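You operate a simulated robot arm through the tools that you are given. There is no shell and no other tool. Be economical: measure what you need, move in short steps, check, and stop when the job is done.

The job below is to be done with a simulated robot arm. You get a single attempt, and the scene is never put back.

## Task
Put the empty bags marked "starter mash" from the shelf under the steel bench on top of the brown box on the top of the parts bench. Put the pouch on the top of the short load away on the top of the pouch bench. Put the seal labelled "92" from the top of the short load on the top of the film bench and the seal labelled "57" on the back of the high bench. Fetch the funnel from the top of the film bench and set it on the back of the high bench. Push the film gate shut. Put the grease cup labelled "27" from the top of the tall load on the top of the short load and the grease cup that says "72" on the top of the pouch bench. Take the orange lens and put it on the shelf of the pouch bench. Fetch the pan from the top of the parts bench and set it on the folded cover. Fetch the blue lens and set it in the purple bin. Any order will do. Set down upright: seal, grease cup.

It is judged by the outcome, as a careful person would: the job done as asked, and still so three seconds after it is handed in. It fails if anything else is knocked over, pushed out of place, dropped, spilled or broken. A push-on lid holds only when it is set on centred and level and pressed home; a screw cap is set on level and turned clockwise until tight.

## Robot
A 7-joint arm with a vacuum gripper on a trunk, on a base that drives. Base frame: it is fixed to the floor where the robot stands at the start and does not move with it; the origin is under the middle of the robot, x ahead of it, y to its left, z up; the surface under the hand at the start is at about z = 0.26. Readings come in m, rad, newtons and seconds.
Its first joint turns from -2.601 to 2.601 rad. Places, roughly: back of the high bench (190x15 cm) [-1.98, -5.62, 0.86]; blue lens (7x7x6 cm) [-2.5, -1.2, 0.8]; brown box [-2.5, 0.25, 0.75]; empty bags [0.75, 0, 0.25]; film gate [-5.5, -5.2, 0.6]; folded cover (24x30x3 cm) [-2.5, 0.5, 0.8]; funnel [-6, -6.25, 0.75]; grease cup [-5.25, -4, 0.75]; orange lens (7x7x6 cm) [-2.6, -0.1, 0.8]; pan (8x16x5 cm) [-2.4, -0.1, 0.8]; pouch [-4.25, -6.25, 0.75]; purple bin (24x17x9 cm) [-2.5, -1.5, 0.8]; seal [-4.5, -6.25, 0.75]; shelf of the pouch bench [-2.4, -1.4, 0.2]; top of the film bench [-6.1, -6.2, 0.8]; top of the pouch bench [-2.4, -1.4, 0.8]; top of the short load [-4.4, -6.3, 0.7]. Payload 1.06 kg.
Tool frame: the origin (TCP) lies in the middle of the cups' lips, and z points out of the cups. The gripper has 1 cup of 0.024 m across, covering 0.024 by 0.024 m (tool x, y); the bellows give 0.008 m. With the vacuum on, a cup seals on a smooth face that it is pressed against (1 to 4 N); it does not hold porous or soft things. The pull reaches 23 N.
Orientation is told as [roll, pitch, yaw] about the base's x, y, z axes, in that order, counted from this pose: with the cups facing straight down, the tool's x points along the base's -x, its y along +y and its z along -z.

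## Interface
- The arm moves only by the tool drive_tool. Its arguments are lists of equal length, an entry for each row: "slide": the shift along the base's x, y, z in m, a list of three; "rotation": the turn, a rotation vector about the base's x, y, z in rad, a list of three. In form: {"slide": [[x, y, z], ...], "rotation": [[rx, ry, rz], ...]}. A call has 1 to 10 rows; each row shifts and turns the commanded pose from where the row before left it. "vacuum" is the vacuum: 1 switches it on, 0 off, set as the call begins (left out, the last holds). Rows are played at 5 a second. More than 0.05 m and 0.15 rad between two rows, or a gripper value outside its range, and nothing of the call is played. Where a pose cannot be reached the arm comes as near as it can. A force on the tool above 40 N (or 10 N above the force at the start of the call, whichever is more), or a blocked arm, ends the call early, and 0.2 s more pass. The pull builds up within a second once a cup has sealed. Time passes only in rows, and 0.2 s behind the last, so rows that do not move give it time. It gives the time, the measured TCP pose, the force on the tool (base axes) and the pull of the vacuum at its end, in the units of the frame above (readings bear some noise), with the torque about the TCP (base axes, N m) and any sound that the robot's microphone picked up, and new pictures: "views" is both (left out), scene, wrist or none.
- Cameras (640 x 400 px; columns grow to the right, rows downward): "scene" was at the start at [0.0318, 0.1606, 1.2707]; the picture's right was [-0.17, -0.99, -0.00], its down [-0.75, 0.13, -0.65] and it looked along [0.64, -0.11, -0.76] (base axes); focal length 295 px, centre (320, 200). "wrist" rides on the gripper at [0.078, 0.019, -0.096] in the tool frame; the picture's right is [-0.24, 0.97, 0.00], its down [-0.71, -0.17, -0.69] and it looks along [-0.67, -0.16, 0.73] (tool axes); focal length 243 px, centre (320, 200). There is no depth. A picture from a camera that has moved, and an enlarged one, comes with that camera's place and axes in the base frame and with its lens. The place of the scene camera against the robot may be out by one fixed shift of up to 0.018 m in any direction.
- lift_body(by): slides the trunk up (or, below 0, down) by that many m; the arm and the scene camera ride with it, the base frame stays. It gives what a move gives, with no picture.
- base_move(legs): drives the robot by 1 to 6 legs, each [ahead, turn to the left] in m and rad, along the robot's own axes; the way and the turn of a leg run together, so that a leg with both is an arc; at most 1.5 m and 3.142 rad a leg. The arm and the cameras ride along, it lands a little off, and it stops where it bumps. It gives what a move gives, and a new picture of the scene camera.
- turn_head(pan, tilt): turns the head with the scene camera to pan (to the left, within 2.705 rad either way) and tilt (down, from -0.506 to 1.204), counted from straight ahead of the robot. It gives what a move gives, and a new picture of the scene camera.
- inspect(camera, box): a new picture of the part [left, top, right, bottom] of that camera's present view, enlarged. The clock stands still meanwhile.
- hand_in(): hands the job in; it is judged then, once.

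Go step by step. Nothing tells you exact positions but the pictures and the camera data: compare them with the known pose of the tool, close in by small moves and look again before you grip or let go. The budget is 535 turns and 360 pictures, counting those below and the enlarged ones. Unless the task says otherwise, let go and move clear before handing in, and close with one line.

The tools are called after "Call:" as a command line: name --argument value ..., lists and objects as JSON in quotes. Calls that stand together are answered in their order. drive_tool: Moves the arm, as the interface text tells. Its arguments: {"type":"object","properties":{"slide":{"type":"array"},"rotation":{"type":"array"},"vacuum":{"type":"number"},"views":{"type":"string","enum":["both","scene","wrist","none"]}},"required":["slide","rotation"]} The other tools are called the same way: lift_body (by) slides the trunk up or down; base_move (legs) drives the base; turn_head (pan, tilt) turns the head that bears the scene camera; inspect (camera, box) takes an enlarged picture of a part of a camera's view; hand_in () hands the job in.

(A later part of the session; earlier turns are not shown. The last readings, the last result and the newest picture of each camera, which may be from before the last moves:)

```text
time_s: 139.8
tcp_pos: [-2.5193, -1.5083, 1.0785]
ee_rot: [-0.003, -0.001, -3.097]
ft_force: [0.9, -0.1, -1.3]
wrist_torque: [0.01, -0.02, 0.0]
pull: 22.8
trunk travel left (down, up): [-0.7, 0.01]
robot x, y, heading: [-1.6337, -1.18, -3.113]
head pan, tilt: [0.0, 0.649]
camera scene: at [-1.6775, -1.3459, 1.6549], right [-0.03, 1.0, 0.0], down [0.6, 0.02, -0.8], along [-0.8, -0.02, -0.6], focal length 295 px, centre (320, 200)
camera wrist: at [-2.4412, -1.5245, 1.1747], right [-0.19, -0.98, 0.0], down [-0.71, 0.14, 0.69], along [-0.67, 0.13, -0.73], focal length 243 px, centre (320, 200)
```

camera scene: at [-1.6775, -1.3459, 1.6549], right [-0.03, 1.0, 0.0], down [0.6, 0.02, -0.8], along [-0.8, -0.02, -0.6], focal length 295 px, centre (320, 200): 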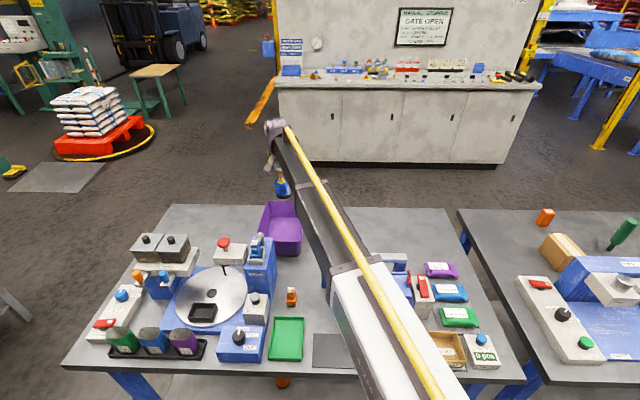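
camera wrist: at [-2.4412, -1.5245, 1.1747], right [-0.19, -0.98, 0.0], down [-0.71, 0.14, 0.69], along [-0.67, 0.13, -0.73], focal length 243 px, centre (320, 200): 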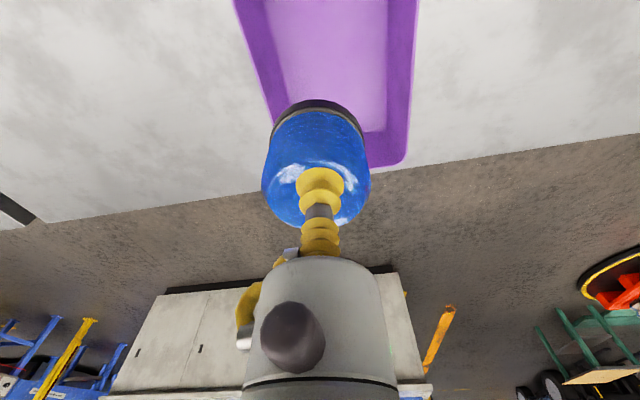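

The bin's centre is about (-2.54, -1.527). Adjust and lower into it.

Call:
drive_tool --slide '[[-0.008, -0.018, 0], [0, 0, -0.04], [0, 0, -0.04], [0, 0, -0.04], [0, 0, 0]]' --rotation '[[0, 0, 0], [0, 0, 0], [0, 0, 0], [0, 0, 0], [0, 0, 0]]' --views "both"

```text
time_s: 141.0
tcp_pos: [-2.5277, -1.5248, 0.9569]
ee_rot: [0.001, 0.0, -3.097]
ft_force: [0.1, 0.2, -2.1]
wrist_torque: [-0.02, -0.01, -0.02]
pull: 22.9
trunk travel left (down, up): [-0.7, 0.01]
robot x, y, heading: [-1.6328, -1.1761, -3.11]
head pan, tilt: [0.0, 0.649]
camera scene: at [-1.6778, -1.3459, 1.6549], right [-0.03, 1.0, 0.0], down [0.6, 0.02, -0.8], along [-0.8, -0.02, -0.6], focal length 295 px, centre (320, 200)
camera wrist: at [-2.4495, -1.5412, 1.0528], right [-0.19, -0.98, 0.0], down [-0.71, 0.14, 0.69], along [-0.67, 0.13, -0.73], focal length 243 px, centre (320, 200)
```

scene: 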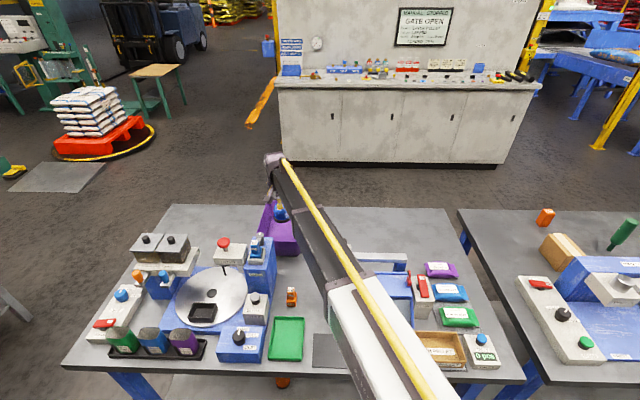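
wrist: 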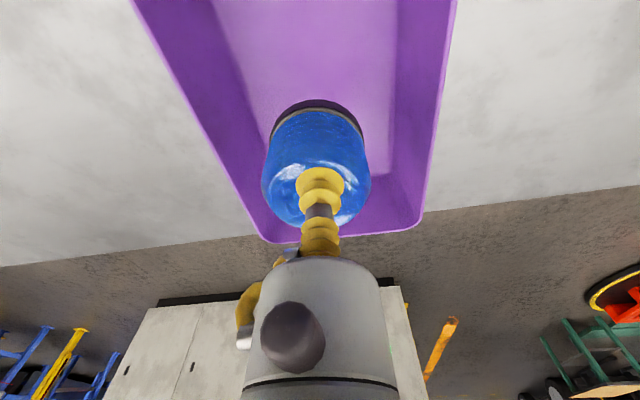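

Call:
drive_tool --slide '[[0, 0, -0.03], [0, 0, -0.03], [0, 0, -0.012], [0, 0, -0.005], [0, 0, -0.005], [0, 0, -0.004], [0, 0, -0.003], [0, 0, 0]]' --rotation '[[0, 0, 0], [0, 0, 0], [0, 0, 0], [0, 0, 0], [0, 0, 0], [0, 0, 0], [0, 0, 0], [0, 0, 0]]' --views "wrist"

```text
time_s: 142.8
tcp_pos: [-2.5284, -1.5248, 0.867]
ee_rot: [0.0, 0.001, -3.098]
ft_force: [-0.4, -0.7, -0.7]
wrist_torque: [-0.02, -0.02, -0.02]
pull: 22.9
trunk travel left (down, up): [-0.7, 0.01]
robot x, y, heading: [-1.6371, -1.1796, -3.113]
head pan, tilt: [0.0, 0.649]
camera wrist: at [-2.4511, -1.5411, 0.9624], right [-0.19, -0.98, 0.0], down [-0.71, 0.14, 0.69], along [-0.67, 0.13, -0.73], focal length 243 px, centre (320, 200)
```

wrist: 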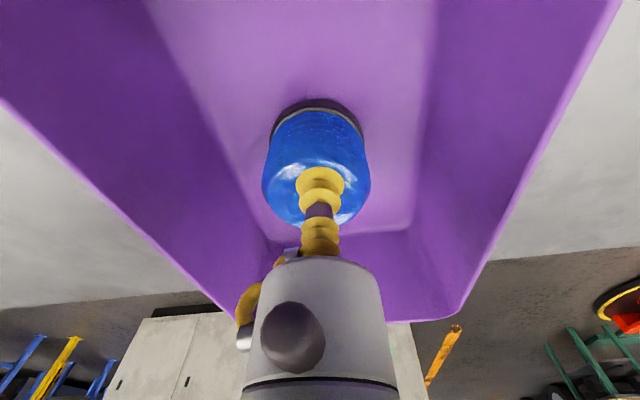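

Call:
drive_tool --slide '[[0, 0, -0.003], [0, 0, -0.003], [0, 0, 0]]' --rotation '[[0, 0, 0], [0, 0, 0], [0, 0, 0]]' --views "none"

```text
time_s: 143.6
tcp_pos: [-2.5279, -1.5248, 0.8618]
ee_rot: [0.0, -0.002, -3.098]
ft_force: [0.1, -1.3, 5.6]
wrist_torque: [0.02, 0.02, 0.0]
pull: 22.8
trunk travel left (down, up): [-0.7, 0.01]
robot x, y, heading: [-1.6332, -1.1817, -3.108]
head pan, tilt: [0.0, 0.649]
```

Call:
drive_tool --slide '[[0, 0, 0], [0, 0, 0], [0, 0, 0], [0, 0, 0], [0, 0, 0.005], [0, 0, 0.02], [0, 0, 0.05], [0, 0, 0.05], [0, 0, 0.05], [0, 0, 0.05]]' --rotation '[[0, 0, 0], [0, 0, 0], [0, 0, 0], [0, 0, 0], [0, 0, 0], [0, 0, 0], [0, 0, 0], [0, 0, 0], [0, 0, 0], [0, 0, 0]]' --vacuum 0 --views "wrist"

```text
time_s: 145.8
tcp_pos: [-2.5273, -1.5248, 1.09]
ee_rot: [0.0, -0.002, -3.097]
ft_force: [-0.6, -0.2, 0.3]
wrist_torque: [0.01, -0.03, -0.04]
pull: 0.0
trunk travel left (down, up): [-0.7, 0.01]
robot x, y, heading: [-1.6352, -1.1777, -3.114]
head pan, tilt: [0.0, 0.649]
camera wrist: at [-2.4497, -1.5418, 1.185], right [-0.19, -0.98, 0.0], down [-0.71, 0.14, 0.69], along [-0.67, 0.13, -0.73], focal length 243 px, centre (320, 200)
```

wrist: 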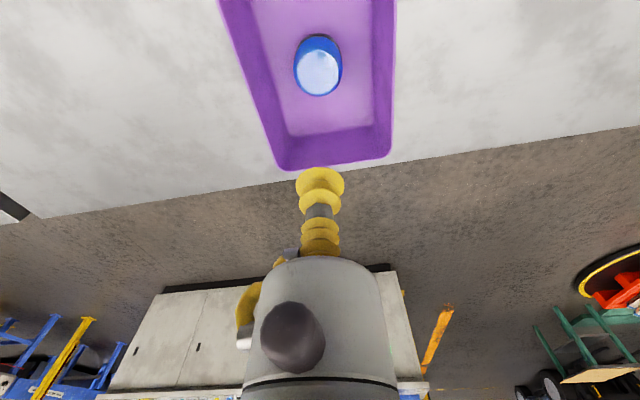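

The blue lens is in the bin. Now retract, back off and turn toward the rest of the hall.

Call:
drive_tool --slide '[[0, 0, 0.05], [0.04, 0.025, 0], [0.04, 0.025, 0], [0.04, 0.025, 0], [0.04, 0.025, 0], [0.04, 0.025, 0], [0.04, 0.025, 0]]' --rotation '[[0, 0, 0], [0, 0, 0], [0, 0, 0], [0, 0, 0], [0, 0, 0], [0, 0, 0], [0, 0, 0]]' --views "none"

Call:
base_move --legs '[[-0.5, 0], [0, 1.54]]'

Call:
turn_head --pan -0.5 --tilt 0.3

```text
time_s: 147.4
tcp_pos: [-2.2878, -1.3748, 1.1406]
ee_rot: [0.001, 0.001, -3.098]
ft_force: [-0.7, 0.7, 0.8]
wrist_torque: [-0.01, 0.01, -0.04]
pull: 0.1
trunk travel left (down, up): [-0.7, 0.01]
robot x, y, heading: [-1.6341, -1.1801, -3.109]
head pan, tilt: [0.0, 0.649]
```

```text
time_s: 154.1
tcp_pos: [-0.949, -1.8182, 1.1397]
ee_rot: [-0.002, 0.0, -1.546]
ft_force: [-0.1, -0.1, 0.8]
wrist_torque: [-0.03, -0.03, 0.03]
pull: 0.0
trunk travel left (down, up): [-0.7, 0.01]
robot x, y, heading: [-1.1351, -1.1602, -1.561]
head pan, tilt: [0.0, 0.649]
camera scene: at [-0.9688, -1.1973, 1.6549], right [-1.0, -0.01, 0.0], down [-0.01, 0.6, -0.8], along [0.01, -0.8, -0.6], focal length 295 px, centre (320, 200)
```

scene: 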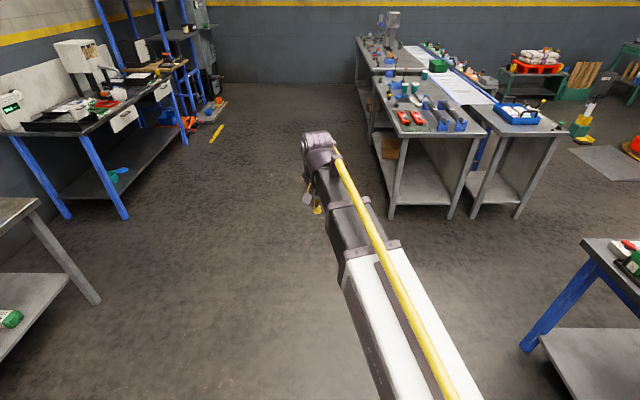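

```text
time_s: 155.1
tcp_pos: [-0.9495, -1.8197, 1.1404]
ee_rot: [0.0, 0.001, -1.547]
ft_force: [-0.3, 0.3, 0.3]
wrist_torque: [0.01, 0.03, 0.01]
pull: 0.0
trunk travel left (down, up): [-0.7, 0.01]
robot x, y, heading: [-1.1358, -1.1626, -1.562]
head pan, tilt: [-0.499, 0.3]
camera scene: at [-1.0136, -1.1931, 1.6866], right [-0.88, 0.47, 0.0], down [0.14, 0.26, -0.96], along [-0.45, -0.84, -0.3], focal length 295 px, centre (320, 200)
```

scene: 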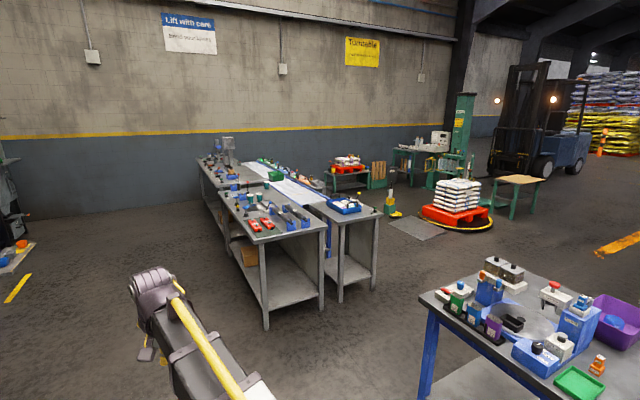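

I can see the high bench cluster (x -1.5…-2.65, from y≈-3.1), the red tall load beyond, and the short load further back. I'll drive along the aisle y≈-2.6 towards the tall load.

Call:
base_move --legs '[[1.42, 0], [0, -1.57], [1.3, 0], [1.2, 0]]'

Call:
turn_head --pan 0.5 --tilt 0.4

```text
time_s: 177.9
tcp_pos: [-4.3074, -2.7627, 1.1414]
ee_rot: [0.001, 0.0, -3.131]
ft_force: [-0.4, -1.1, -0.2]
wrist_torque: [0.01, 0.01, -0.03]
pull: 0.1
trunk travel left (down, up): [-0.7, 0.01]
robot x, y, heading: [-3.6475, -2.5904, 3.139]
head pan, tilt: [-0.499, 0.3]
camera scene: at [-3.6898, -2.7088, 1.6867], right [0.48, 0.88, 0.0], down [0.26, -0.14, -0.96], along [-0.84, 0.46, -0.3], focal length 295 px, centre (320, 200)
```

scene: 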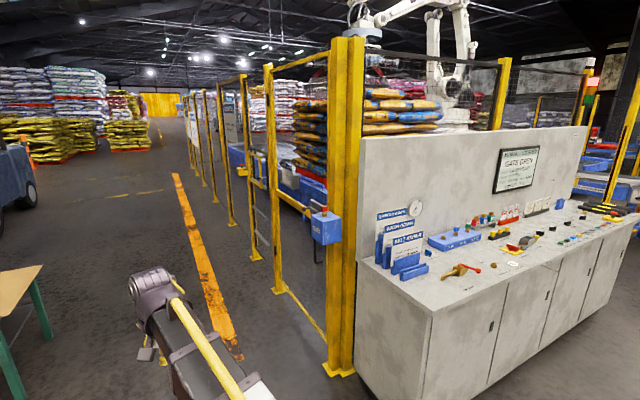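

```text
time_s: 179.2
tcp_pos: [-4.3055, -2.7627, 1.1409]
ee_rot: [-0.001, -0.001, -3.132]
ft_force: [-0.2, 0.3, -0.4]
wrist_torque: [0.01, -0.03, -0.02]
pull: 0.1
trunk travel left (down, up): [-0.7, 0.01]
robot x, y, heading: [-3.6478, -2.5875, 3.136]
head pan, tilt: [0.499, 0.4]
camera scene: at [-3.6894, -2.7978, 1.6774], right [-0.48, 0.88, 0.0], down [0.34, 0.18, -0.92], along [-0.81, -0.44, -0.39], focal length 295 px, centre (320, 200)
```

scene: 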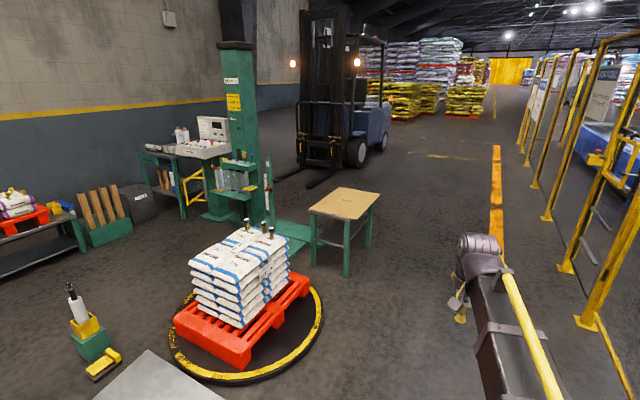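

Call:
inspect --camera "scene" --box '[170, 200, 330, 300]'

Call:
inspect --camera "scene" --box '[100, 60, 300, 240]'

```text
4.00 times, centred on (250, 250) of scene
camera zoom: at [-3.6894, -2.7978, 1.6774], right [-0.48, 0.88, 0.0], down [0.34, 0.18, -0.92], along [-0.81, -0.44, -0.39], focal length 1180 px, centre (600, 0)
```

zoom: 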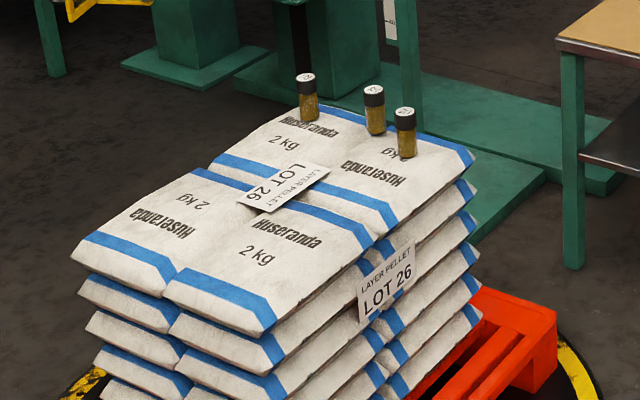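

```text
2.22 times, centred on (200, 150) of scene
camera zoom: at [-3.6894, -2.7978, 1.6774], right [-0.48, 0.88, 0.0], down [0.34, 0.18, -0.92], along [-0.81, -0.44, -0.39], focal length 656 px, centre (587, 311)
```

zoom: 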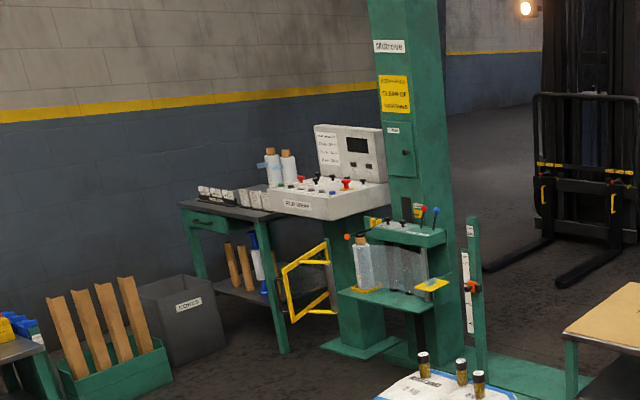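

Three grease cups with black labelled caps stand at the far end of the tall load, around x≈-4.97, y≈-3.85…-4.05. I'll approach from the +y side.

Call:
base_move --legs '[[1.2, 0], [0, 1.57]]'

Call:
turn_head --pan 0 --tilt 0.7

```text
time_s: 189.1
tcp_pos: [-4.6662, -3.2404, 1.1408]
ee_rot: [-0.002, -0.001, -1.559]
ft_force: [-0.8, 0.2, -0.6]
wrist_torque: [0.0, 0.01, 0.03]
pull: 0.0
trunk travel left (down, up): [-0.7, 0.01]
robot x, y, heading: [-4.8425, -2.5798, -1.576]
head pan, tilt: [0.499, 0.4]
camera scene: at [-4.6326, -2.6133, 1.6774], right [-0.88, -0.48, 0.0], down [-0.18, 0.34, -0.92], along [0.44, -0.81, -0.39], focal length 295 px, centre (320, 200)
```

scene: 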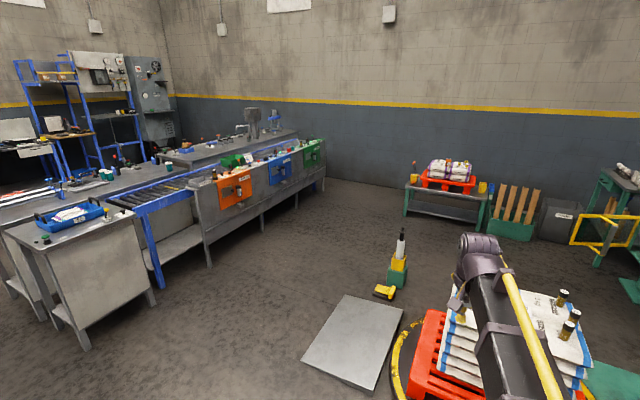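

```text
time_s: 190.0
tcp_pos: [-4.6666, -3.2393, 1.1403]
ee_rot: [-0.003, 0.001, -1.561]
ft_force: [-0.3, -0.9, 0.1]
wrist_torque: [0.0, -0.02, -0.02]
pull: 0.0
trunk travel left (down, up): [-0.7, 0.01]
robot x, y, heading: [-4.8411, -2.5766, -1.573]
head pan, tilt: [0.0, 0.7]
camera scene: at [-4.677, -2.6168, 1.6506], right [-1.0, 0.0, 0.0], down [0.0, 0.64, -0.77], along [0.0, -0.77, -0.64], focal length 295 px, centre (320, 200)
```

scene: 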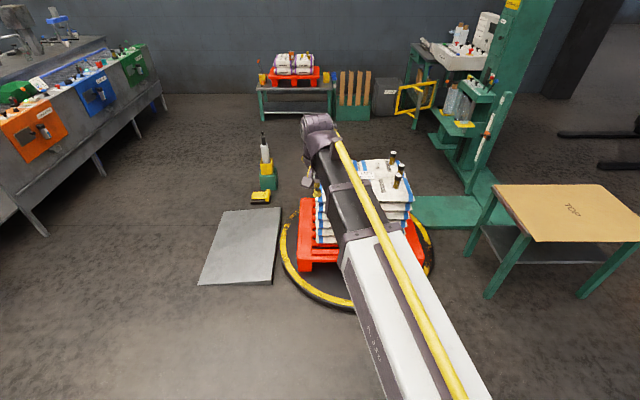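

Call:
base_move --legs '[[0.48, 0]]'

Call:
drive_tool --slide '[[0.03, 0, 0], [0.03, 0, 0], [0.04, 0, 0], [0.04, 0, 0], [0.04, 0, 0], [0, 0, 0]]' --rotation '[[0, 0, 0], [0, 0, 0], [0, 0, 0], [0, 0, 0], [0, 0, 0], [0, 0, 0]]'

```text
time_s: 192.8
tcp_pos: [-4.6747, -3.7239, 1.1409]
ee_rot: [-0.002, 0.001, -1.569]
ft_force: [-0.2, 0.5, -0.4]
wrist_torque: [0.01, 0.0, 0.0]
pull: 0.1
trunk travel left (down, up): [-0.7, 0.01]
robot x, y, heading: [-4.8498, -3.0602, -1.587]
head pan, tilt: [0.0, 0.7]
camera scene: at [-4.6811, -3.1006, 1.6505], right [-1.0, 0.01, 0.0], down [0.01, 0.64, -0.76], along [-0.01, -0.76, -0.64], focal length 295 px, centre (320, 200)
```

scene: 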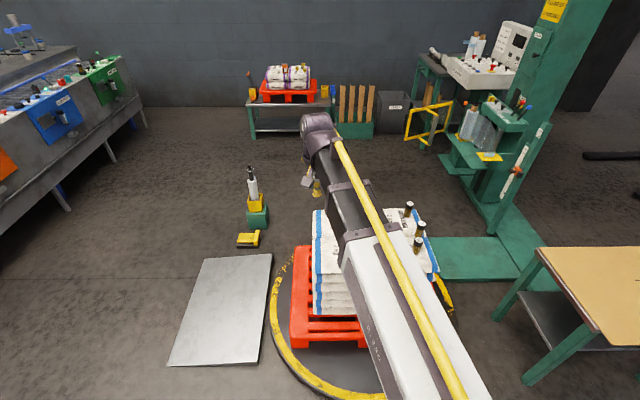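

```text
time_s: 194.2
tcp_pos: [-4.495, -3.7232, 1.1405]
ee_rot: [-0.004, 0.001, -1.568]
ft_force: [-0.1, 1.0, 0.0]
wrist_torque: [0.03, 0.04, 0.01]
pull: 0.0
trunk travel left (down, up): [-0.7, 0.01]
robot x, y, heading: [-4.8468, -3.0626, -1.587]
head pan, tilt: [0.0, 0.7]
camera scene: at [-4.6809, -3.1003, 1.6505], right [-1.0, 0.01, 0.0], down [0.01, 0.64, -0.76], along [-0.01, -0.76, -0.64], focal length 295 px, centre (320, 200)
camera wrist: at [-4.4761, -3.6455, 1.2362], right [0.97, -0.23, 0.0], down [-0.17, -0.71, 0.69], along [-0.16, -0.67, -0.73], focal length 243 px, centre (320, 200)
```

scene: 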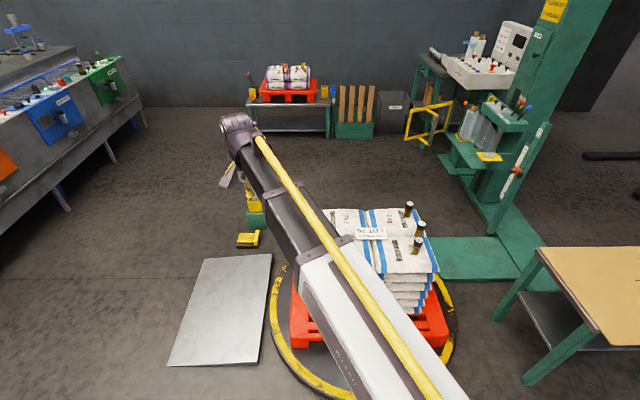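
wrist: 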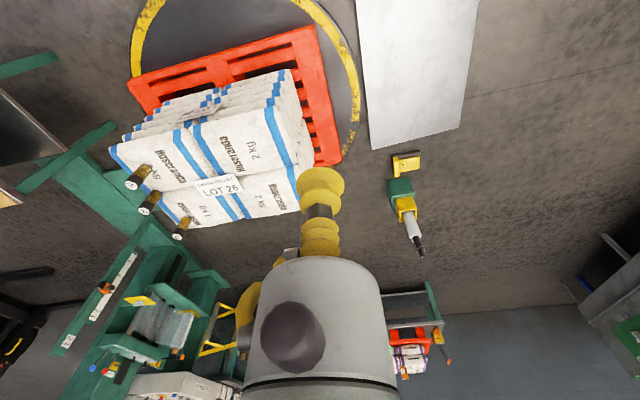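

Call:
inspect --camera "wrist" --box '[100, 150, 220, 250]'

Call:
inspect --camera "scene" --box '[380, 190, 450, 260]'

```text
4.00 times, centred on (160, 200) of wrist
camera zoom: at [-4.4761, -3.6455, 1.2362], right [0.97, -0.23, 0.0], down [-0.17, -0.71, 0.69], along [-0.16, -0.67, -0.73], focal length 970 px, centre (960, 200)
```

zoom: 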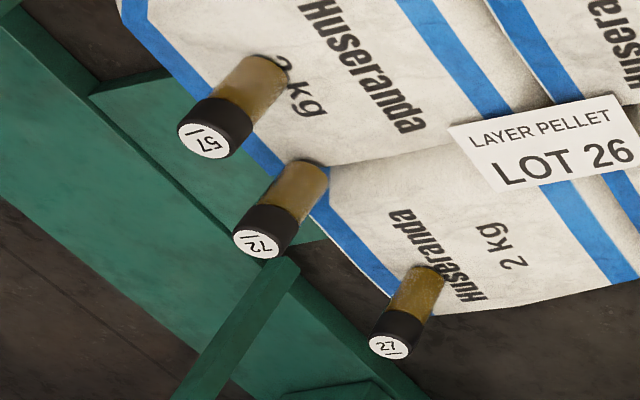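

```text
5.71 times, centred on (415, 225) of scene
camera zoom: at [-4.6809, -3.1003, 1.6505], right [-1.0, 0.01, 0.0], down [0.01, 0.64, -0.76], along [-0.01, -0.76, -0.64], focal length 1686 px, centre (-223, 57)
```

zoom: 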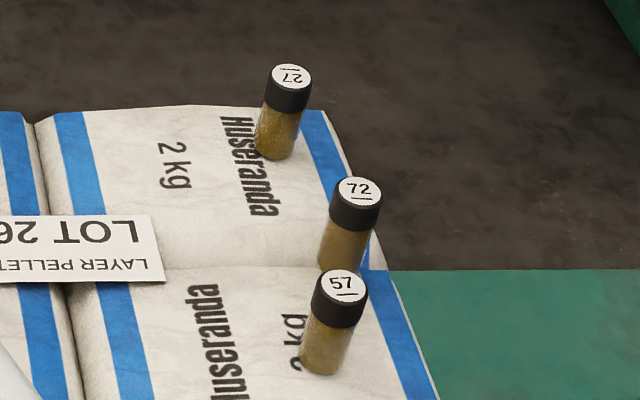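

Labels readable: nearest is 57 (leave), middle is "72" at about (-5.17, -4.075, top 0.68), far is "27". I'll move closer for 72.

Call:
base_move --legs '[[0.17, 0]]'

Call:
drive_tool --slide '[[-0.045, -0.01, 0], [-0.045, -0.015, 0], [-0.045, -0.015, 0], [-0.045, -0.015, 0], [-0.045, -0.015, 0], [-0.045, -0.015, 0], [-0.045, -0.015, 0], [-0.045, -0.015, 0], [-0.045, -0.015, 0], [-0.045, -0.015, 0]]' --rotation '[[0, 0, 0], [0, 0, 0], [0, 0, 0], [0, 0, 0], [0, 0, 0], [0, 0, 0], [0, 0, 0], [0, 0, 0], [0, 0, 0], [0, 0, 0]]'

```text
time_s: 195.7
tcp_pos: [-4.4996, -3.8984, 1.1398]
ee_rot: [0.0, 0.0, -1.572]
ft_force: [0.1, -0.4, 0.4]
wrist_torque: [-0.01, 0.01, 0.03]
pull: 0.1
trunk travel left (down, up): [-0.7, 0.01]
robot x, y, heading: [-4.8501, -3.2329, -1.587]
head pan, tilt: [0.0, 0.7]
camera scene: at [-4.6836, -3.2739, 1.6505], right [-1.0, 0.02, 0.0], down [0.01, 0.64, -0.76], along [-0.01, -0.76, -0.64], focal length 295 px, centre (320, 200)
```

scene: 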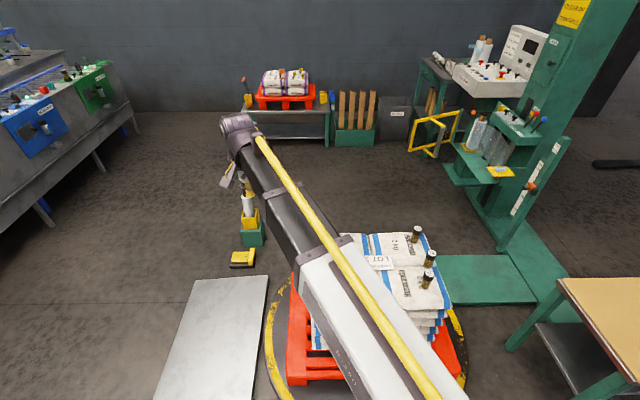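

```text
time_s: 197.9
tcp_pos: [-4.9516, -4.0408, 1.144]
ee_rot: [0.001, 0.001, -1.573]
ft_force: [0.3, 0.2, 0.2]
wrist_torque: [0.02, 0.03, -0.02]
pull: 0.1
trunk travel left (down, up): [-0.7, 0.01]
robot x, y, heading: [-4.848, -3.2333, -1.581]
head pan, tilt: [0.0, 0.7]
camera scene: at [-4.6841, -3.2736, 1.6506], right [-1.0, 0.02, 0.0], down [0.01, 0.64, -0.76], along [-0.01, -0.76, -0.64], focal length 295 px, centre (320, 200)
camera wrist: at [-4.9328, -3.9643, 1.2391], right [0.97, -0.24, 0.0], down [-0.17, -0.71, 0.69], along [-0.16, -0.67, -0.73], focal length 243 px, centre (320, 200)
```

scene: 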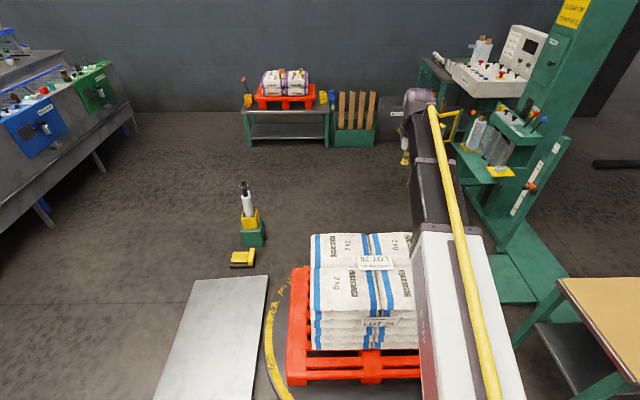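
wrist: 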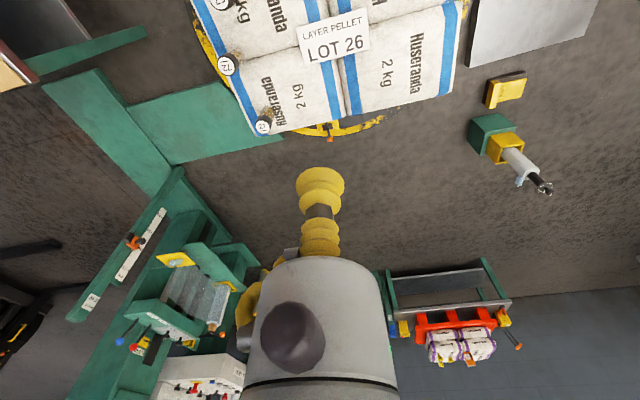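

Call:
lift_body --by -0.2

Call:
drive_tool --slide '[[-0.045, -0.005, 0], [-0.045, -0.005, 0], [-0.045, -0.005, 0], [-0.045, -0.005, 0], [-0.025, -0.005, 0], [0, 0, -0.04], [0, 0, -0.04], [0, 0, -0.03], [0, 0, 0]]' --rotation '[[0, 0, 0], [0, 0, 0], [0, 0, 0], [0, 0, 0], [0, 0, 0], [0, 0, 0], [0, 0, 0], [0, 0, 0], [0, 0, 0]]' --views "wrist"

```text
time_s: 200.1
tcp_pos: [-4.9503, -4.0408, 0.943]
ee_rot: [-0.002, 0.002, -1.571]
ft_force: [-0.5, 0.3, -0.7]
wrist_torque: [0.01, 0.01, -0.01]
pull: 0.1
trunk travel left (down, up): [-0.5, 0.21]
robot x, y, heading: [-4.8461, -3.2386, -1.585]
head pan, tilt: [0.0, 0.7]
```

```text
time_s: 202.1
tcp_pos: [-5.1554, -4.0651, 0.8328]
ee_rot: [-0.004, -0.001, -1.573]
ft_force: [-0.2, 0.3, -0.1]
wrist_torque: [-0.01, -0.05, -0.02]
pull: 0.1
trunk travel left (down, up): [-0.5, 0.21]
robot x, y, heading: [-4.8446, -3.2349, -1.581]
head pan, tilt: [0.0, 0.7]
camera wrist: at [-5.1367, -3.9873, 0.9293], right [0.97, -0.24, 0.0], down [-0.17, -0.71, 0.69], along [-0.16, -0.67, -0.73], focal length 243 px, centre (320, 200)
```

wrist: 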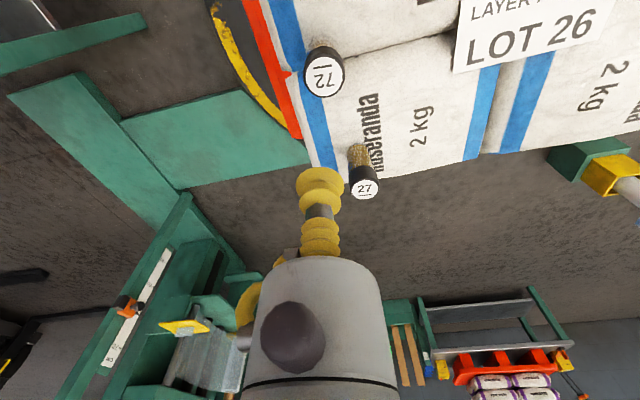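

Call:
drive_tool --slide '[[0.004, 0.004, -0.03], [0, 0, -0.04], [0, 0, -0.03], [0, 0, 0]]' --rotation '[[0, 0, 0], [0, 0, 0], [0, 0, 0], [0, 0, 0]]' --vacuum 1 --views "wrist"

```text
time_s: 203.1
tcp_pos: [-5.153, -4.0623, 0.7334]
ee_rot: [-0.002, -0.004, -1.573]
ft_force: [0.2, -0.1, 0.2]
wrist_torque: [0.0, 0.0, 0.0]
pull: 0.1
trunk travel left (down, up): [-0.5, 0.21]
robot x, y, heading: [-4.8464, -3.2354, -1.585]
head pan, tilt: [0.0, 0.7]
camera wrist: at [-5.1344, -3.9843, 0.8286], right [0.97, -0.24, 0.0], down [-0.17, -0.71, 0.69], along [-0.16, -0.67, -0.73], focal length 243 px, centre (320, 200)
```

wrist: 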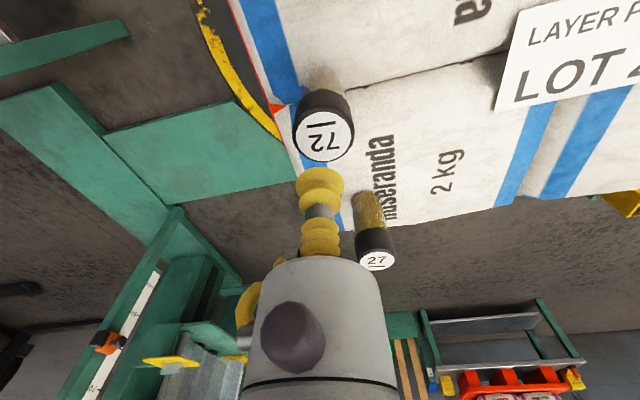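

Call:
drive_tool --slide '[[0.002, 0, -0.03], [0, 0, -0.015], [0, 0, -0.006], [0, 0, -0.004], [0, 0, -0.003], [0, 0, 0], [0, 0, 0]]' --rotation '[[0, 0, 0], [0, 0, 0], [0, 0, 0], [0, 0, 0], [0, 0, 0], [0, 0, 0], [0, 0, 0]]' --views "wrist"

```text
time_s: 203.9
tcp_pos: [-5.1517, -4.063, 0.6899]
ee_rot: [-0.006, -0.012, -1.571]
ft_force: [-0.8, -1.8, 23.6]
wrist_torque: [0.06, -0.01, 0.02]
pull: 0.1
trunk travel left (down, up): [-0.5, 0.21]
robot x, y, heading: [-4.847, -3.2337, -1.589]
head pan, tilt: [0.0, 0.7]
stopped in row 4: the force on the tool passed its limit at 45 N (the readings are from after the stop); the commanded pose is now the measured one
camera wrist: at [-5.1315, -3.985, 0.7848], right [0.97, -0.24, 0.0], down [-0.17, -0.7, 0.69], along [-0.17, -0.67, -0.72], focal length 243 px, centre (320, 200)
```

wrist: 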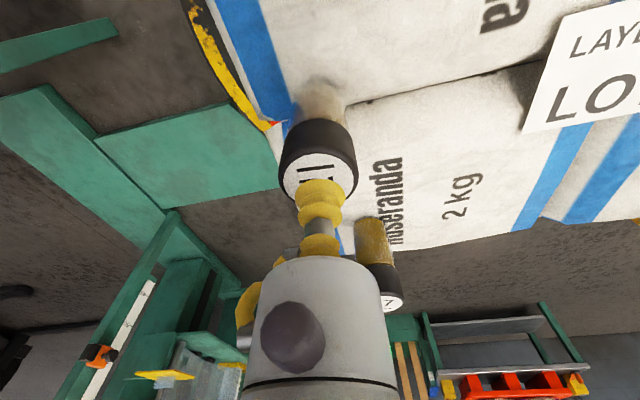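

Touched at about 0.69, harder than wanted. Ease off slightly and let the vacuum build.

Call:
drive_tool --slide '[[0, 0, 0.004], [0, 0, 0], [0, 0, 0]]' --rotation '[[0, 0, 0], [0, 0, 0], [0, 0, 0]]' --views "none"

```text
time_s: 204.7
tcp_pos: [-5.1508, -4.0647, 0.6907]
ee_rot: [-0.003, -0.006, -1.574]
ft_force: [-0.8, 0.8, 10.2]
wrist_torque: [-0.01, -0.03, 0.0]
pull: 0.1
trunk travel left (down, up): [-0.5, 0.21]
robot x, y, heading: [-4.8488, -3.2339, -1.586]
head pan, tilt: [0.0, 0.7]
```

Call:
drive_tool --slide '[[0, 0, 0.002], [0, 0, 0], [0, 0, 0.001], [0, 0, 0], [0, 0, 0]]' --rotation '[[0, 0, 0], [0, 0, 0], [0, 0, 0], [0, 0, 0], [0, 0, 0]]' --views "none"

Call:
inspect --camera "wrist" --box '[240, 80, 400, 250]'

```text
time_s: 205.9
tcp_pos: [-5.1502, -4.0644, 0.6934]
ee_rot: [-0.005, -0.009, -1.572]
ft_force: [-0.4, 0.1, 5.4]
wrist_torque: [-0.04, -0.03, 0.03]
pull: 0.0
trunk travel left (down, up): [-0.5, 0.21]
robot x, y, heading: [-4.8472, -3.2367, -1.585]
head pan, tilt: [0.0, 0.7]
```

```text
2.35 times, centred on (320, 165) of wrist
camera zoom: at [-5.1315, -3.986, 0.7886], right [0.97, -0.24, 0.0], down [-0.17, -0.7, 0.69], along [-0.16, -0.67, -0.72], focal length 571 px, centre (320, 282)
```

zoom: 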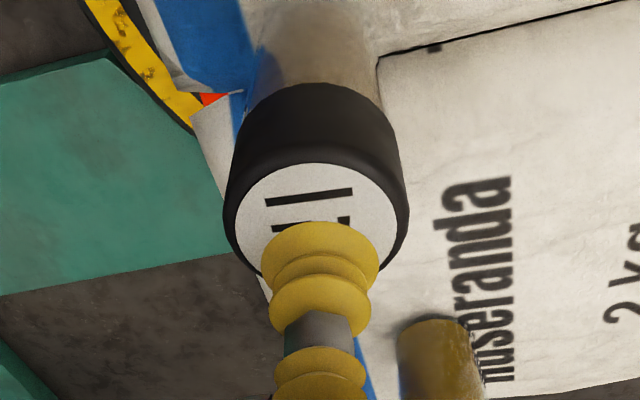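

The cup lip sits about 12 mm too far beyond the cap centre. Lift, shift back toward me and re-seat.

Call:
drive_tool --slide '[[0, 0, 0.015], [0, 0.012, 0], [0, 0, 0]]' --rotation '[[0, 0, 0], [0.006, 0.009, 0], [0, 0, 0]]' --views "none"

Call:
inspect --camera "wrist" --box '[240, 80, 400, 250]'

```text
time_s: 206.7
tcp_pos: [-5.1508, -4.0534, 0.7081]
ee_rot: [-0.011, 0.0, -1.573]
ft_force: [-0.4, 0.5, -0.3]
wrist_torque: [0.0, 0.0, 0.01]
pull: 0.0
trunk travel left (down, up): [-0.5, 0.21]
robot x, y, heading: [-4.8479, -3.2372, -1.589]
head pan, tilt: [0.0, 0.7]
```

```text
2.35 times, centred on (320, 165) of wrist
camera zoom: at [-5.1314, -3.9756, 0.8033], right [0.97, -0.24, -0.01], down [-0.16, -0.71, 0.69], along [-0.17, -0.67, -0.73], focal length 571 px, centre (320, 282)
```

zoom: 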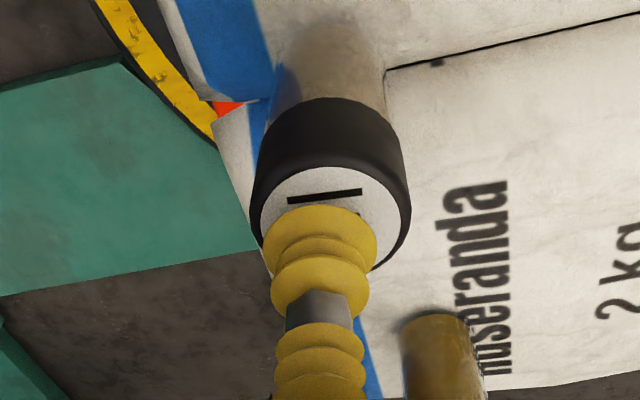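

Call:
drive_tool --slide '[[0.002, 0.003, -0.003], [0, 0, -0.002], [0, 0, -0.002], [0, 0, -0.002], [0, 0, 0], [0, 0, 0]]' --rotation '[[-0.011, 0, 0], [0, 0, 0], [0, 0, 0], [0, 0, 0], [0, 0, 0], [0, 0, 0]]' --views "none"

```text
time_s: 208.1
tcp_pos: [-5.1502, -4.0495, 0.6981]
ee_rot: [-0.012, -0.012, -1.573]
ft_force: [-0.3, 0.0, 2.9]
wrist_torque: [0.0, -0.01, -0.01]
pull: 22.8
trunk travel left (down, up): [-0.5, 0.21]
robot x, y, heading: [-4.8474, -3.2372, -1.585]
head pan, tilt: [0.0, 0.7]
```

Sealed on "72". Lift and level.

Call:
drive_tool --slide '[[0, 0, 0.01], [0, 0, 0.03], [0, 0, 0.04], [0, 0, 0.04], [0, 0, 0.04], [0, 0, 0.04], [0, 0, 0.04]]' --rotation '[[0, 0, 0], [0, 0, 0], [0.012, -0.012, 0], [0, 0, 0], [0, 0, 0], [0, 0, 0], [0, 0, 0]]' --views "wrist"

```text
time_s: 209.7
tcp_pos: [-5.1493, -4.0497, 0.9418]
ee_rot: [0.001, 0.001, -1.572]
ft_force: [-0.3, 0.3, -1.2]
wrist_torque: [0.0, 0.0, -0.01]
pull: 22.6
trunk travel left (down, up): [-0.5, 0.21]
robot x, y, heading: [-4.8508, -3.2351, -1.586]
head pan, tilt: [0.0, 0.7]
camera wrist: at [-5.1308, -3.9714, 1.0376], right [0.97, -0.24, 0.0], down [-0.17, -0.71, 0.68], along [-0.16, -0.66, -0.73], focal length 243 px, centre (320, 200)
```

wrist: 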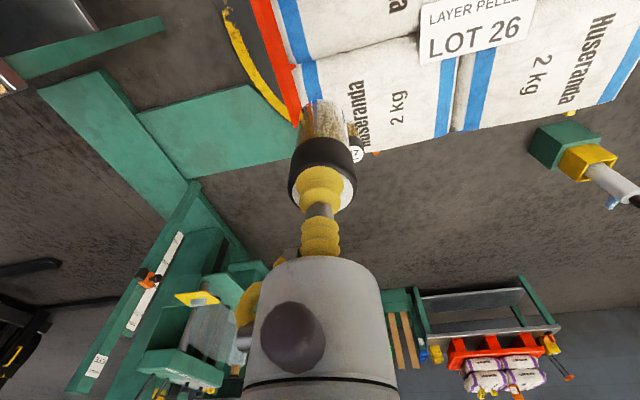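

Now carry it back to the pouch bench; its back-left corner, around (-2.66, -1.85), is free and reachable from the aisle. Tuck the arm first.

Call:
drive_tool --slide '[[0, 0, 0.04], [0.035, 0.03, 0.01], [0.035, 0.03, 0], [0.035, 0.03, 0], [0.035, 0.03, 0], [0.035, 0.02, 0], [0.035, 0, 0], [0.035, 0, 0], [0.035, 0, 0]]' --rotation '[[0, 0, 0], [0, 0, 0], [0, 0, 0], [0, 0, 0], [0, 0, 0], [0, 0, 0], [0, 0, 0], [0, 0, 0], [0, 0, 0]]' --views "none"

Call:
lift_body --by 0.2

Call:
base_move --legs '[[-0.64, 0], [0, 1.58], [1.1, 0], [1.1, 0]]'

```text
time_s: 211.7
tcp_pos: [-4.8682, -3.9105, 0.9881]
ee_rot: [0.001, 0.0, -1.572]
ft_force: [0.5, 0.1, -1.0]
wrist_torque: [-0.02, 0.0, 0.01]
pull: 22.9
trunk travel left (down, up): [-0.5, 0.21]
robot x, y, heading: [-4.8477, -3.2328, -1.588]
head pan, tilt: [0.0, 0.7]
```

```text
time_s: 213.9
tcp_pos: [-4.8687, -3.911, 1.1878]
ee_rot: [0.001, 0.002, -1.574]
ft_force: [-1.1, -0.1, -0.4]
wrist_torque: [0.03, -0.01, 0.02]
pull: 22.8
trunk travel left (down, up): [-0.7, 0.01]
robot x, y, heading: [-4.8479, -3.2335, -1.581]
head pan, tilt: [0.0, 0.7]
```

```text
time_s: 231.9
tcp_pos: [-1.9315, -2.6786, 1.1867]
ee_rot: [0.0, 0.002, -0.003]
ft_force: [0.2, 0.2, -1.7]
wrist_torque: [-0.01, 0.01, 0.0]
pull: 22.5
trunk travel left (down, up): [-0.7, 0.01]
robot x, y, heading: [-2.607, -2.6567, -0.017]
head pan, tilt: [0.0, 0.7]
camera scene: at [-2.5714, -2.4846, 1.6505], right [-0.02, -1.0, 0.0], down [-0.64, 0.01, -0.76], along [0.76, -0.01, -0.64], focal length 295 px, centre (320, 200)
```

scene: 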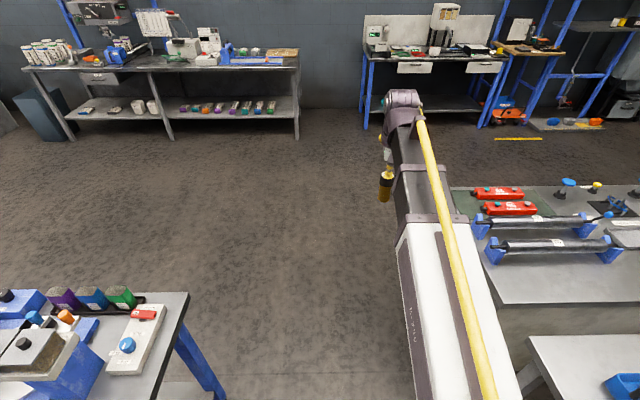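

Call:
base_move --legs '[[0, 1.6]]'

Call:
drive_tool --slide '[[-0.02, 0.03, 0], [-0.02, 0.03, 0], [0, 0, 0]]' --rotation '[[0, 0, 0], [0, 0, 0], [0, 0, 0]]'

```text
time_s: 236.2
tcp_pos: [-2.6024, -1.9819, 1.1886]
ee_rot: [0.0, 0.0, 1.59]
ft_force: [0.2, 0.1, -1.3]
wrist_torque: [-0.01, 0.0, -0.05]
pull: 23.2
trunk travel left (down, up): [-0.7, 0.01]
robot x, y, heading: [-2.6061, -2.6566, 1.577]
head pan, tilt: [0.0, 0.7]
camera scene: at [-2.7849, -2.6147, 1.6505], right [1.0, 0.0, 0.0], down [0.0, -0.64, -0.76], along [0.0, 0.76, -0.64], focal length 295 px, centre (320, 200)
```

scene: 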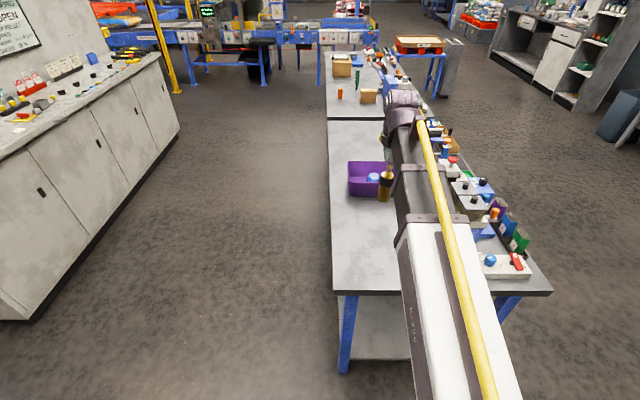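

```text
time_s: 236.9
tcp_pos: [-2.6426, -1.9216, 1.1881]
ee_rot: [0.001, 0.0, 1.589]
ft_force: [0.0, 0.1, -1.7]
wrist_torque: [0.0, 0.0, -0.03]
pull: 22.8
trunk travel left (down, up): [-0.7, 0.01]
robot x, y, heading: [-2.609, -2.6563, 1.574]
head pan, tilt: [0.0, 0.7]
camera scene: at [-2.7847, -2.6147, 1.6505], right [1.0, 0.0, 0.0], down [0.0, -0.64, -0.76], along [0.0, 0.76, -0.64], focal length 295 px, centre (320, 200)
camera wrist: at [-2.6609, -2.0004, 1.284], right [-0.98, 0.22, 0.0], down [0.16, 0.71, 0.68], along [0.15, 0.67, -0.73], focal length 243 px, centre (320, 200)
```

scene: 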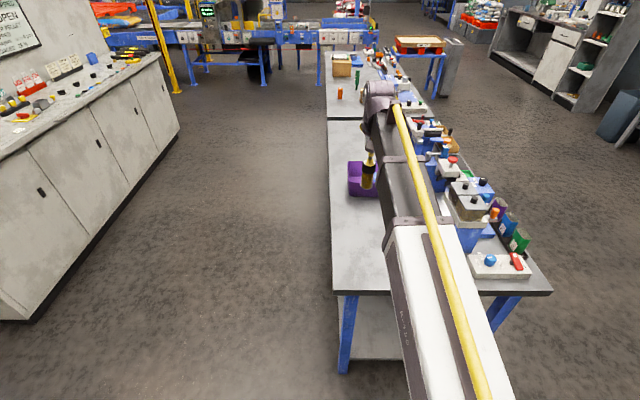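
wrist: 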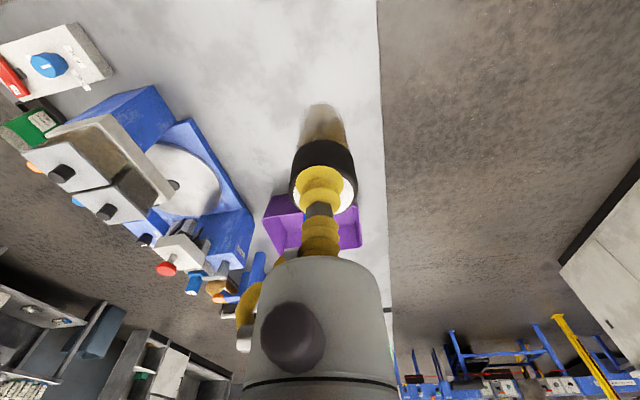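

Plenty of free surface here. Move 10 cm further and lower towards the bench top.

Call:
drive_tool --slide '[[-0.01, 0.04, -0.02], [-0.01, 0.04, -0.02], [0, 0.02, -0.04], [0, 0, -0.045], [0, 0, -0.045], [0, 0, -0.045], [0, 0, -0.04], [0, 0, 0]]' --rotation '[[0, 0, 0], [0, 0, 0], [0, 0, 0], [0, 0, 0], [0, 0, 0], [0, 0, 0], [0, 0, 0], [0, 0, 0]]'

```text
time_s: 238.8
tcp_pos: [-2.6632, -1.823, 0.9352]
ee_rot: [0.0, 0.0, 1.591]
ft_force: [0.9, -0.3, -1.1]
wrist_torque: [0.02, -0.01, -0.01]
pull: 22.6
trunk travel left (down, up): [-0.7, 0.01]
robot x, y, heading: [-2.6064, -2.6583, 1.578]
head pan, tilt: [0.0, 0.7]
camera scene: at [-2.7848, -2.6145, 1.6505], right [1.0, 0.0, 0.0], down [0.0, -0.64, -0.76], along [0.0, 0.76, -0.64], focal length 295 px, centre (320, 200)
camera wrist: at [-2.6823, -1.9018, 1.0309], right [-0.98, 0.22, 0.0], down [0.16, 0.71, 0.68], along [0.15, 0.67, -0.73], focal length 243 px, centre (320, 200)
```

scene: 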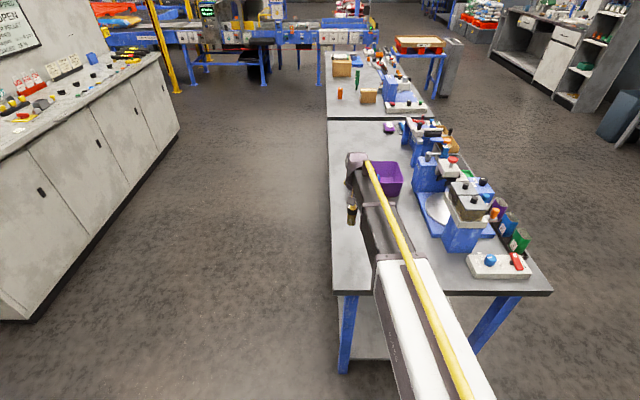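
wrist: 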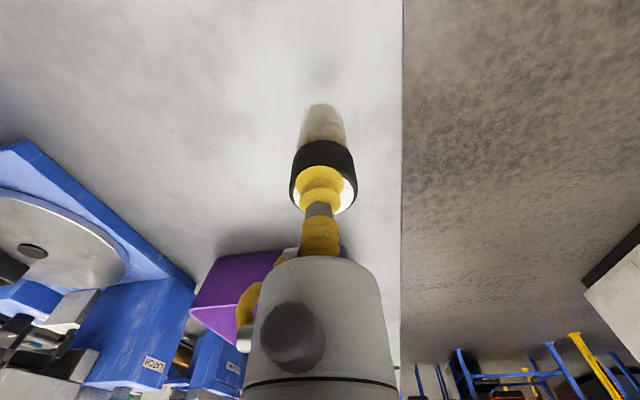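

Call:
drive_tool --slide '[[0, 0, -0.02], [0, 0, -0.015], [0, 0, -0.006], [0, 0, -0.005], [0, 0, -0.005], [0, 0, 0]]' --rotation '[[0, 0, 0], [0, 0, 0], [0, 0, 0], [0, 0, 0], [0, 0, 0], [0, 0, 0]]' --views "wrist"

```text
time_s: 240.2
tcp_pos: [-2.663, -1.8213, 0.8834]
ee_rot: [-0.001, -0.002, 1.59]
ft_force: [-0.5, 1.1, 15.5]
wrist_torque: [0.04, -0.02, -0.02]
pull: 22.9
trunk travel left (down, up): [-0.7, 0.01]
robot x, y, heading: [-2.6097, -2.6578, 1.58]
head pan, tilt: [0.0, 0.7]
camera wrist: at [-2.6807, -1.9011, 0.9786], right [-0.98, 0.22, 0.0], down [0.16, 0.71, 0.69], along [0.15, 0.67, -0.73], focal length 243 px, centre (320, 200)
```

wrist: 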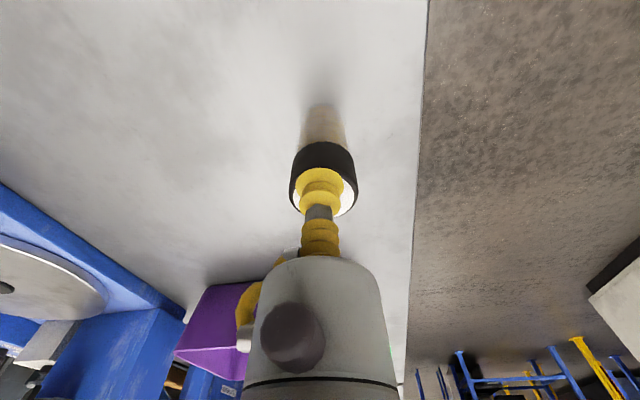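

On the bench. Release and rise.

Call:
drive_tool --slide '[[0, 0, 0.003], [0, 0, 0], [0, 0, 0], [0, 0, 0], [0, 0, 0.004], [0, 0, 0.01], [0, 0, 0.03], [0, 0, 0.05], [0, 0, 0.05], [0, 0, 0.05]]' --rotation '[[0, 0, 0], [0, 0, 0], [0, 0, 0], [0, 0, 0], [0, 0, 0], [0, 0, 0], [0, 0, 0], [0, 0, 0], [0, 0, 0], [0, 0, 0]]' --vacuum 0 --views "wrist"

```text
time_s: 242.3
tcp_pos: [-2.6603, -1.8228, 1.0781]
ee_rot: [-0.001, -0.001, 1.587]
ft_force: [-1.0, -0.4, 1.0]
wrist_torque: [0.03, 0.0, 0.0]
pull: 0.1
trunk travel left (down, up): [-0.7, 0.01]
robot x, y, heading: [-2.6086, -2.6578, 1.579]
head pan, tilt: [0.0, 0.7]
camera wrist: at [-2.6787, -1.9012, 1.1748], right [-0.98, 0.22, 0.0], down [0.16, 0.71, 0.68], along [0.15, 0.67, -0.73], focal length 243 px, centre (320, 200)
```

wrist: 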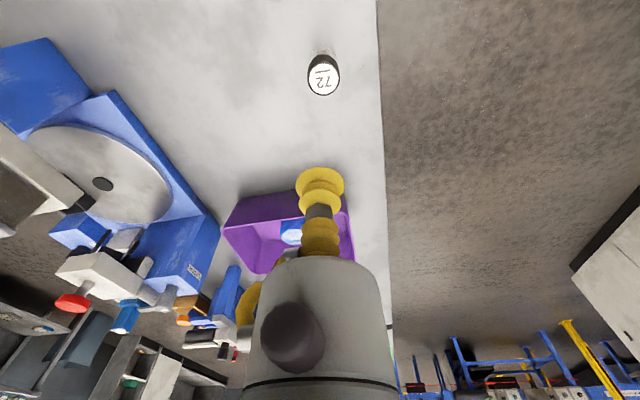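

"72" stands upright on the pouch bench. Now back through the aisle, round to the south side of the tall load for "27".

Call:
drive_tool --slide '[[0.01, -0.04, 0.03], [0.01, -0.04, 0.02], [0.01, -0.04, 0], [0.01, -0.03, 0]]' --rotation '[[0, 0, 0], [0, 0, 0], [0, 0, 0], [0, 0, 0]]' --views "none"

Call:
base_move --legs '[[0, 1.57], [0.65, 0], [0, 1.57], [1.3, 0]]'

```text
refused: row 1 steps farther than a row can; nothing moved
```

```text
time_s: 259.6
tcp_pos: [-3.2739, -4.7801, 1.0787]
ee_rot: [0.002, -0.001, -1.586]
ft_force: [-0.1, -0.4, -0.2]
wrist_torque: [0.03, -0.01, 0.03]
pull: 0.0
trunk travel left (down, up): [-0.7, 0.01]
robot x, y, heading: [-3.2951, -3.9429, -1.603]
head pan, tilt: [0.0, 0.7]
camera scene: at [-3.1344, -3.9842, 1.6505], right [-1.0, 0.03, 0.0], down [0.02, 0.64, -0.76], along [-0.02, -0.76, -0.64], focal length 295 px, centre (320, 200)
```

scene: 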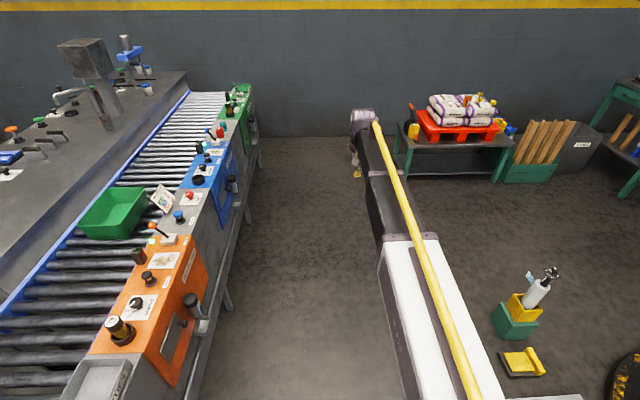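

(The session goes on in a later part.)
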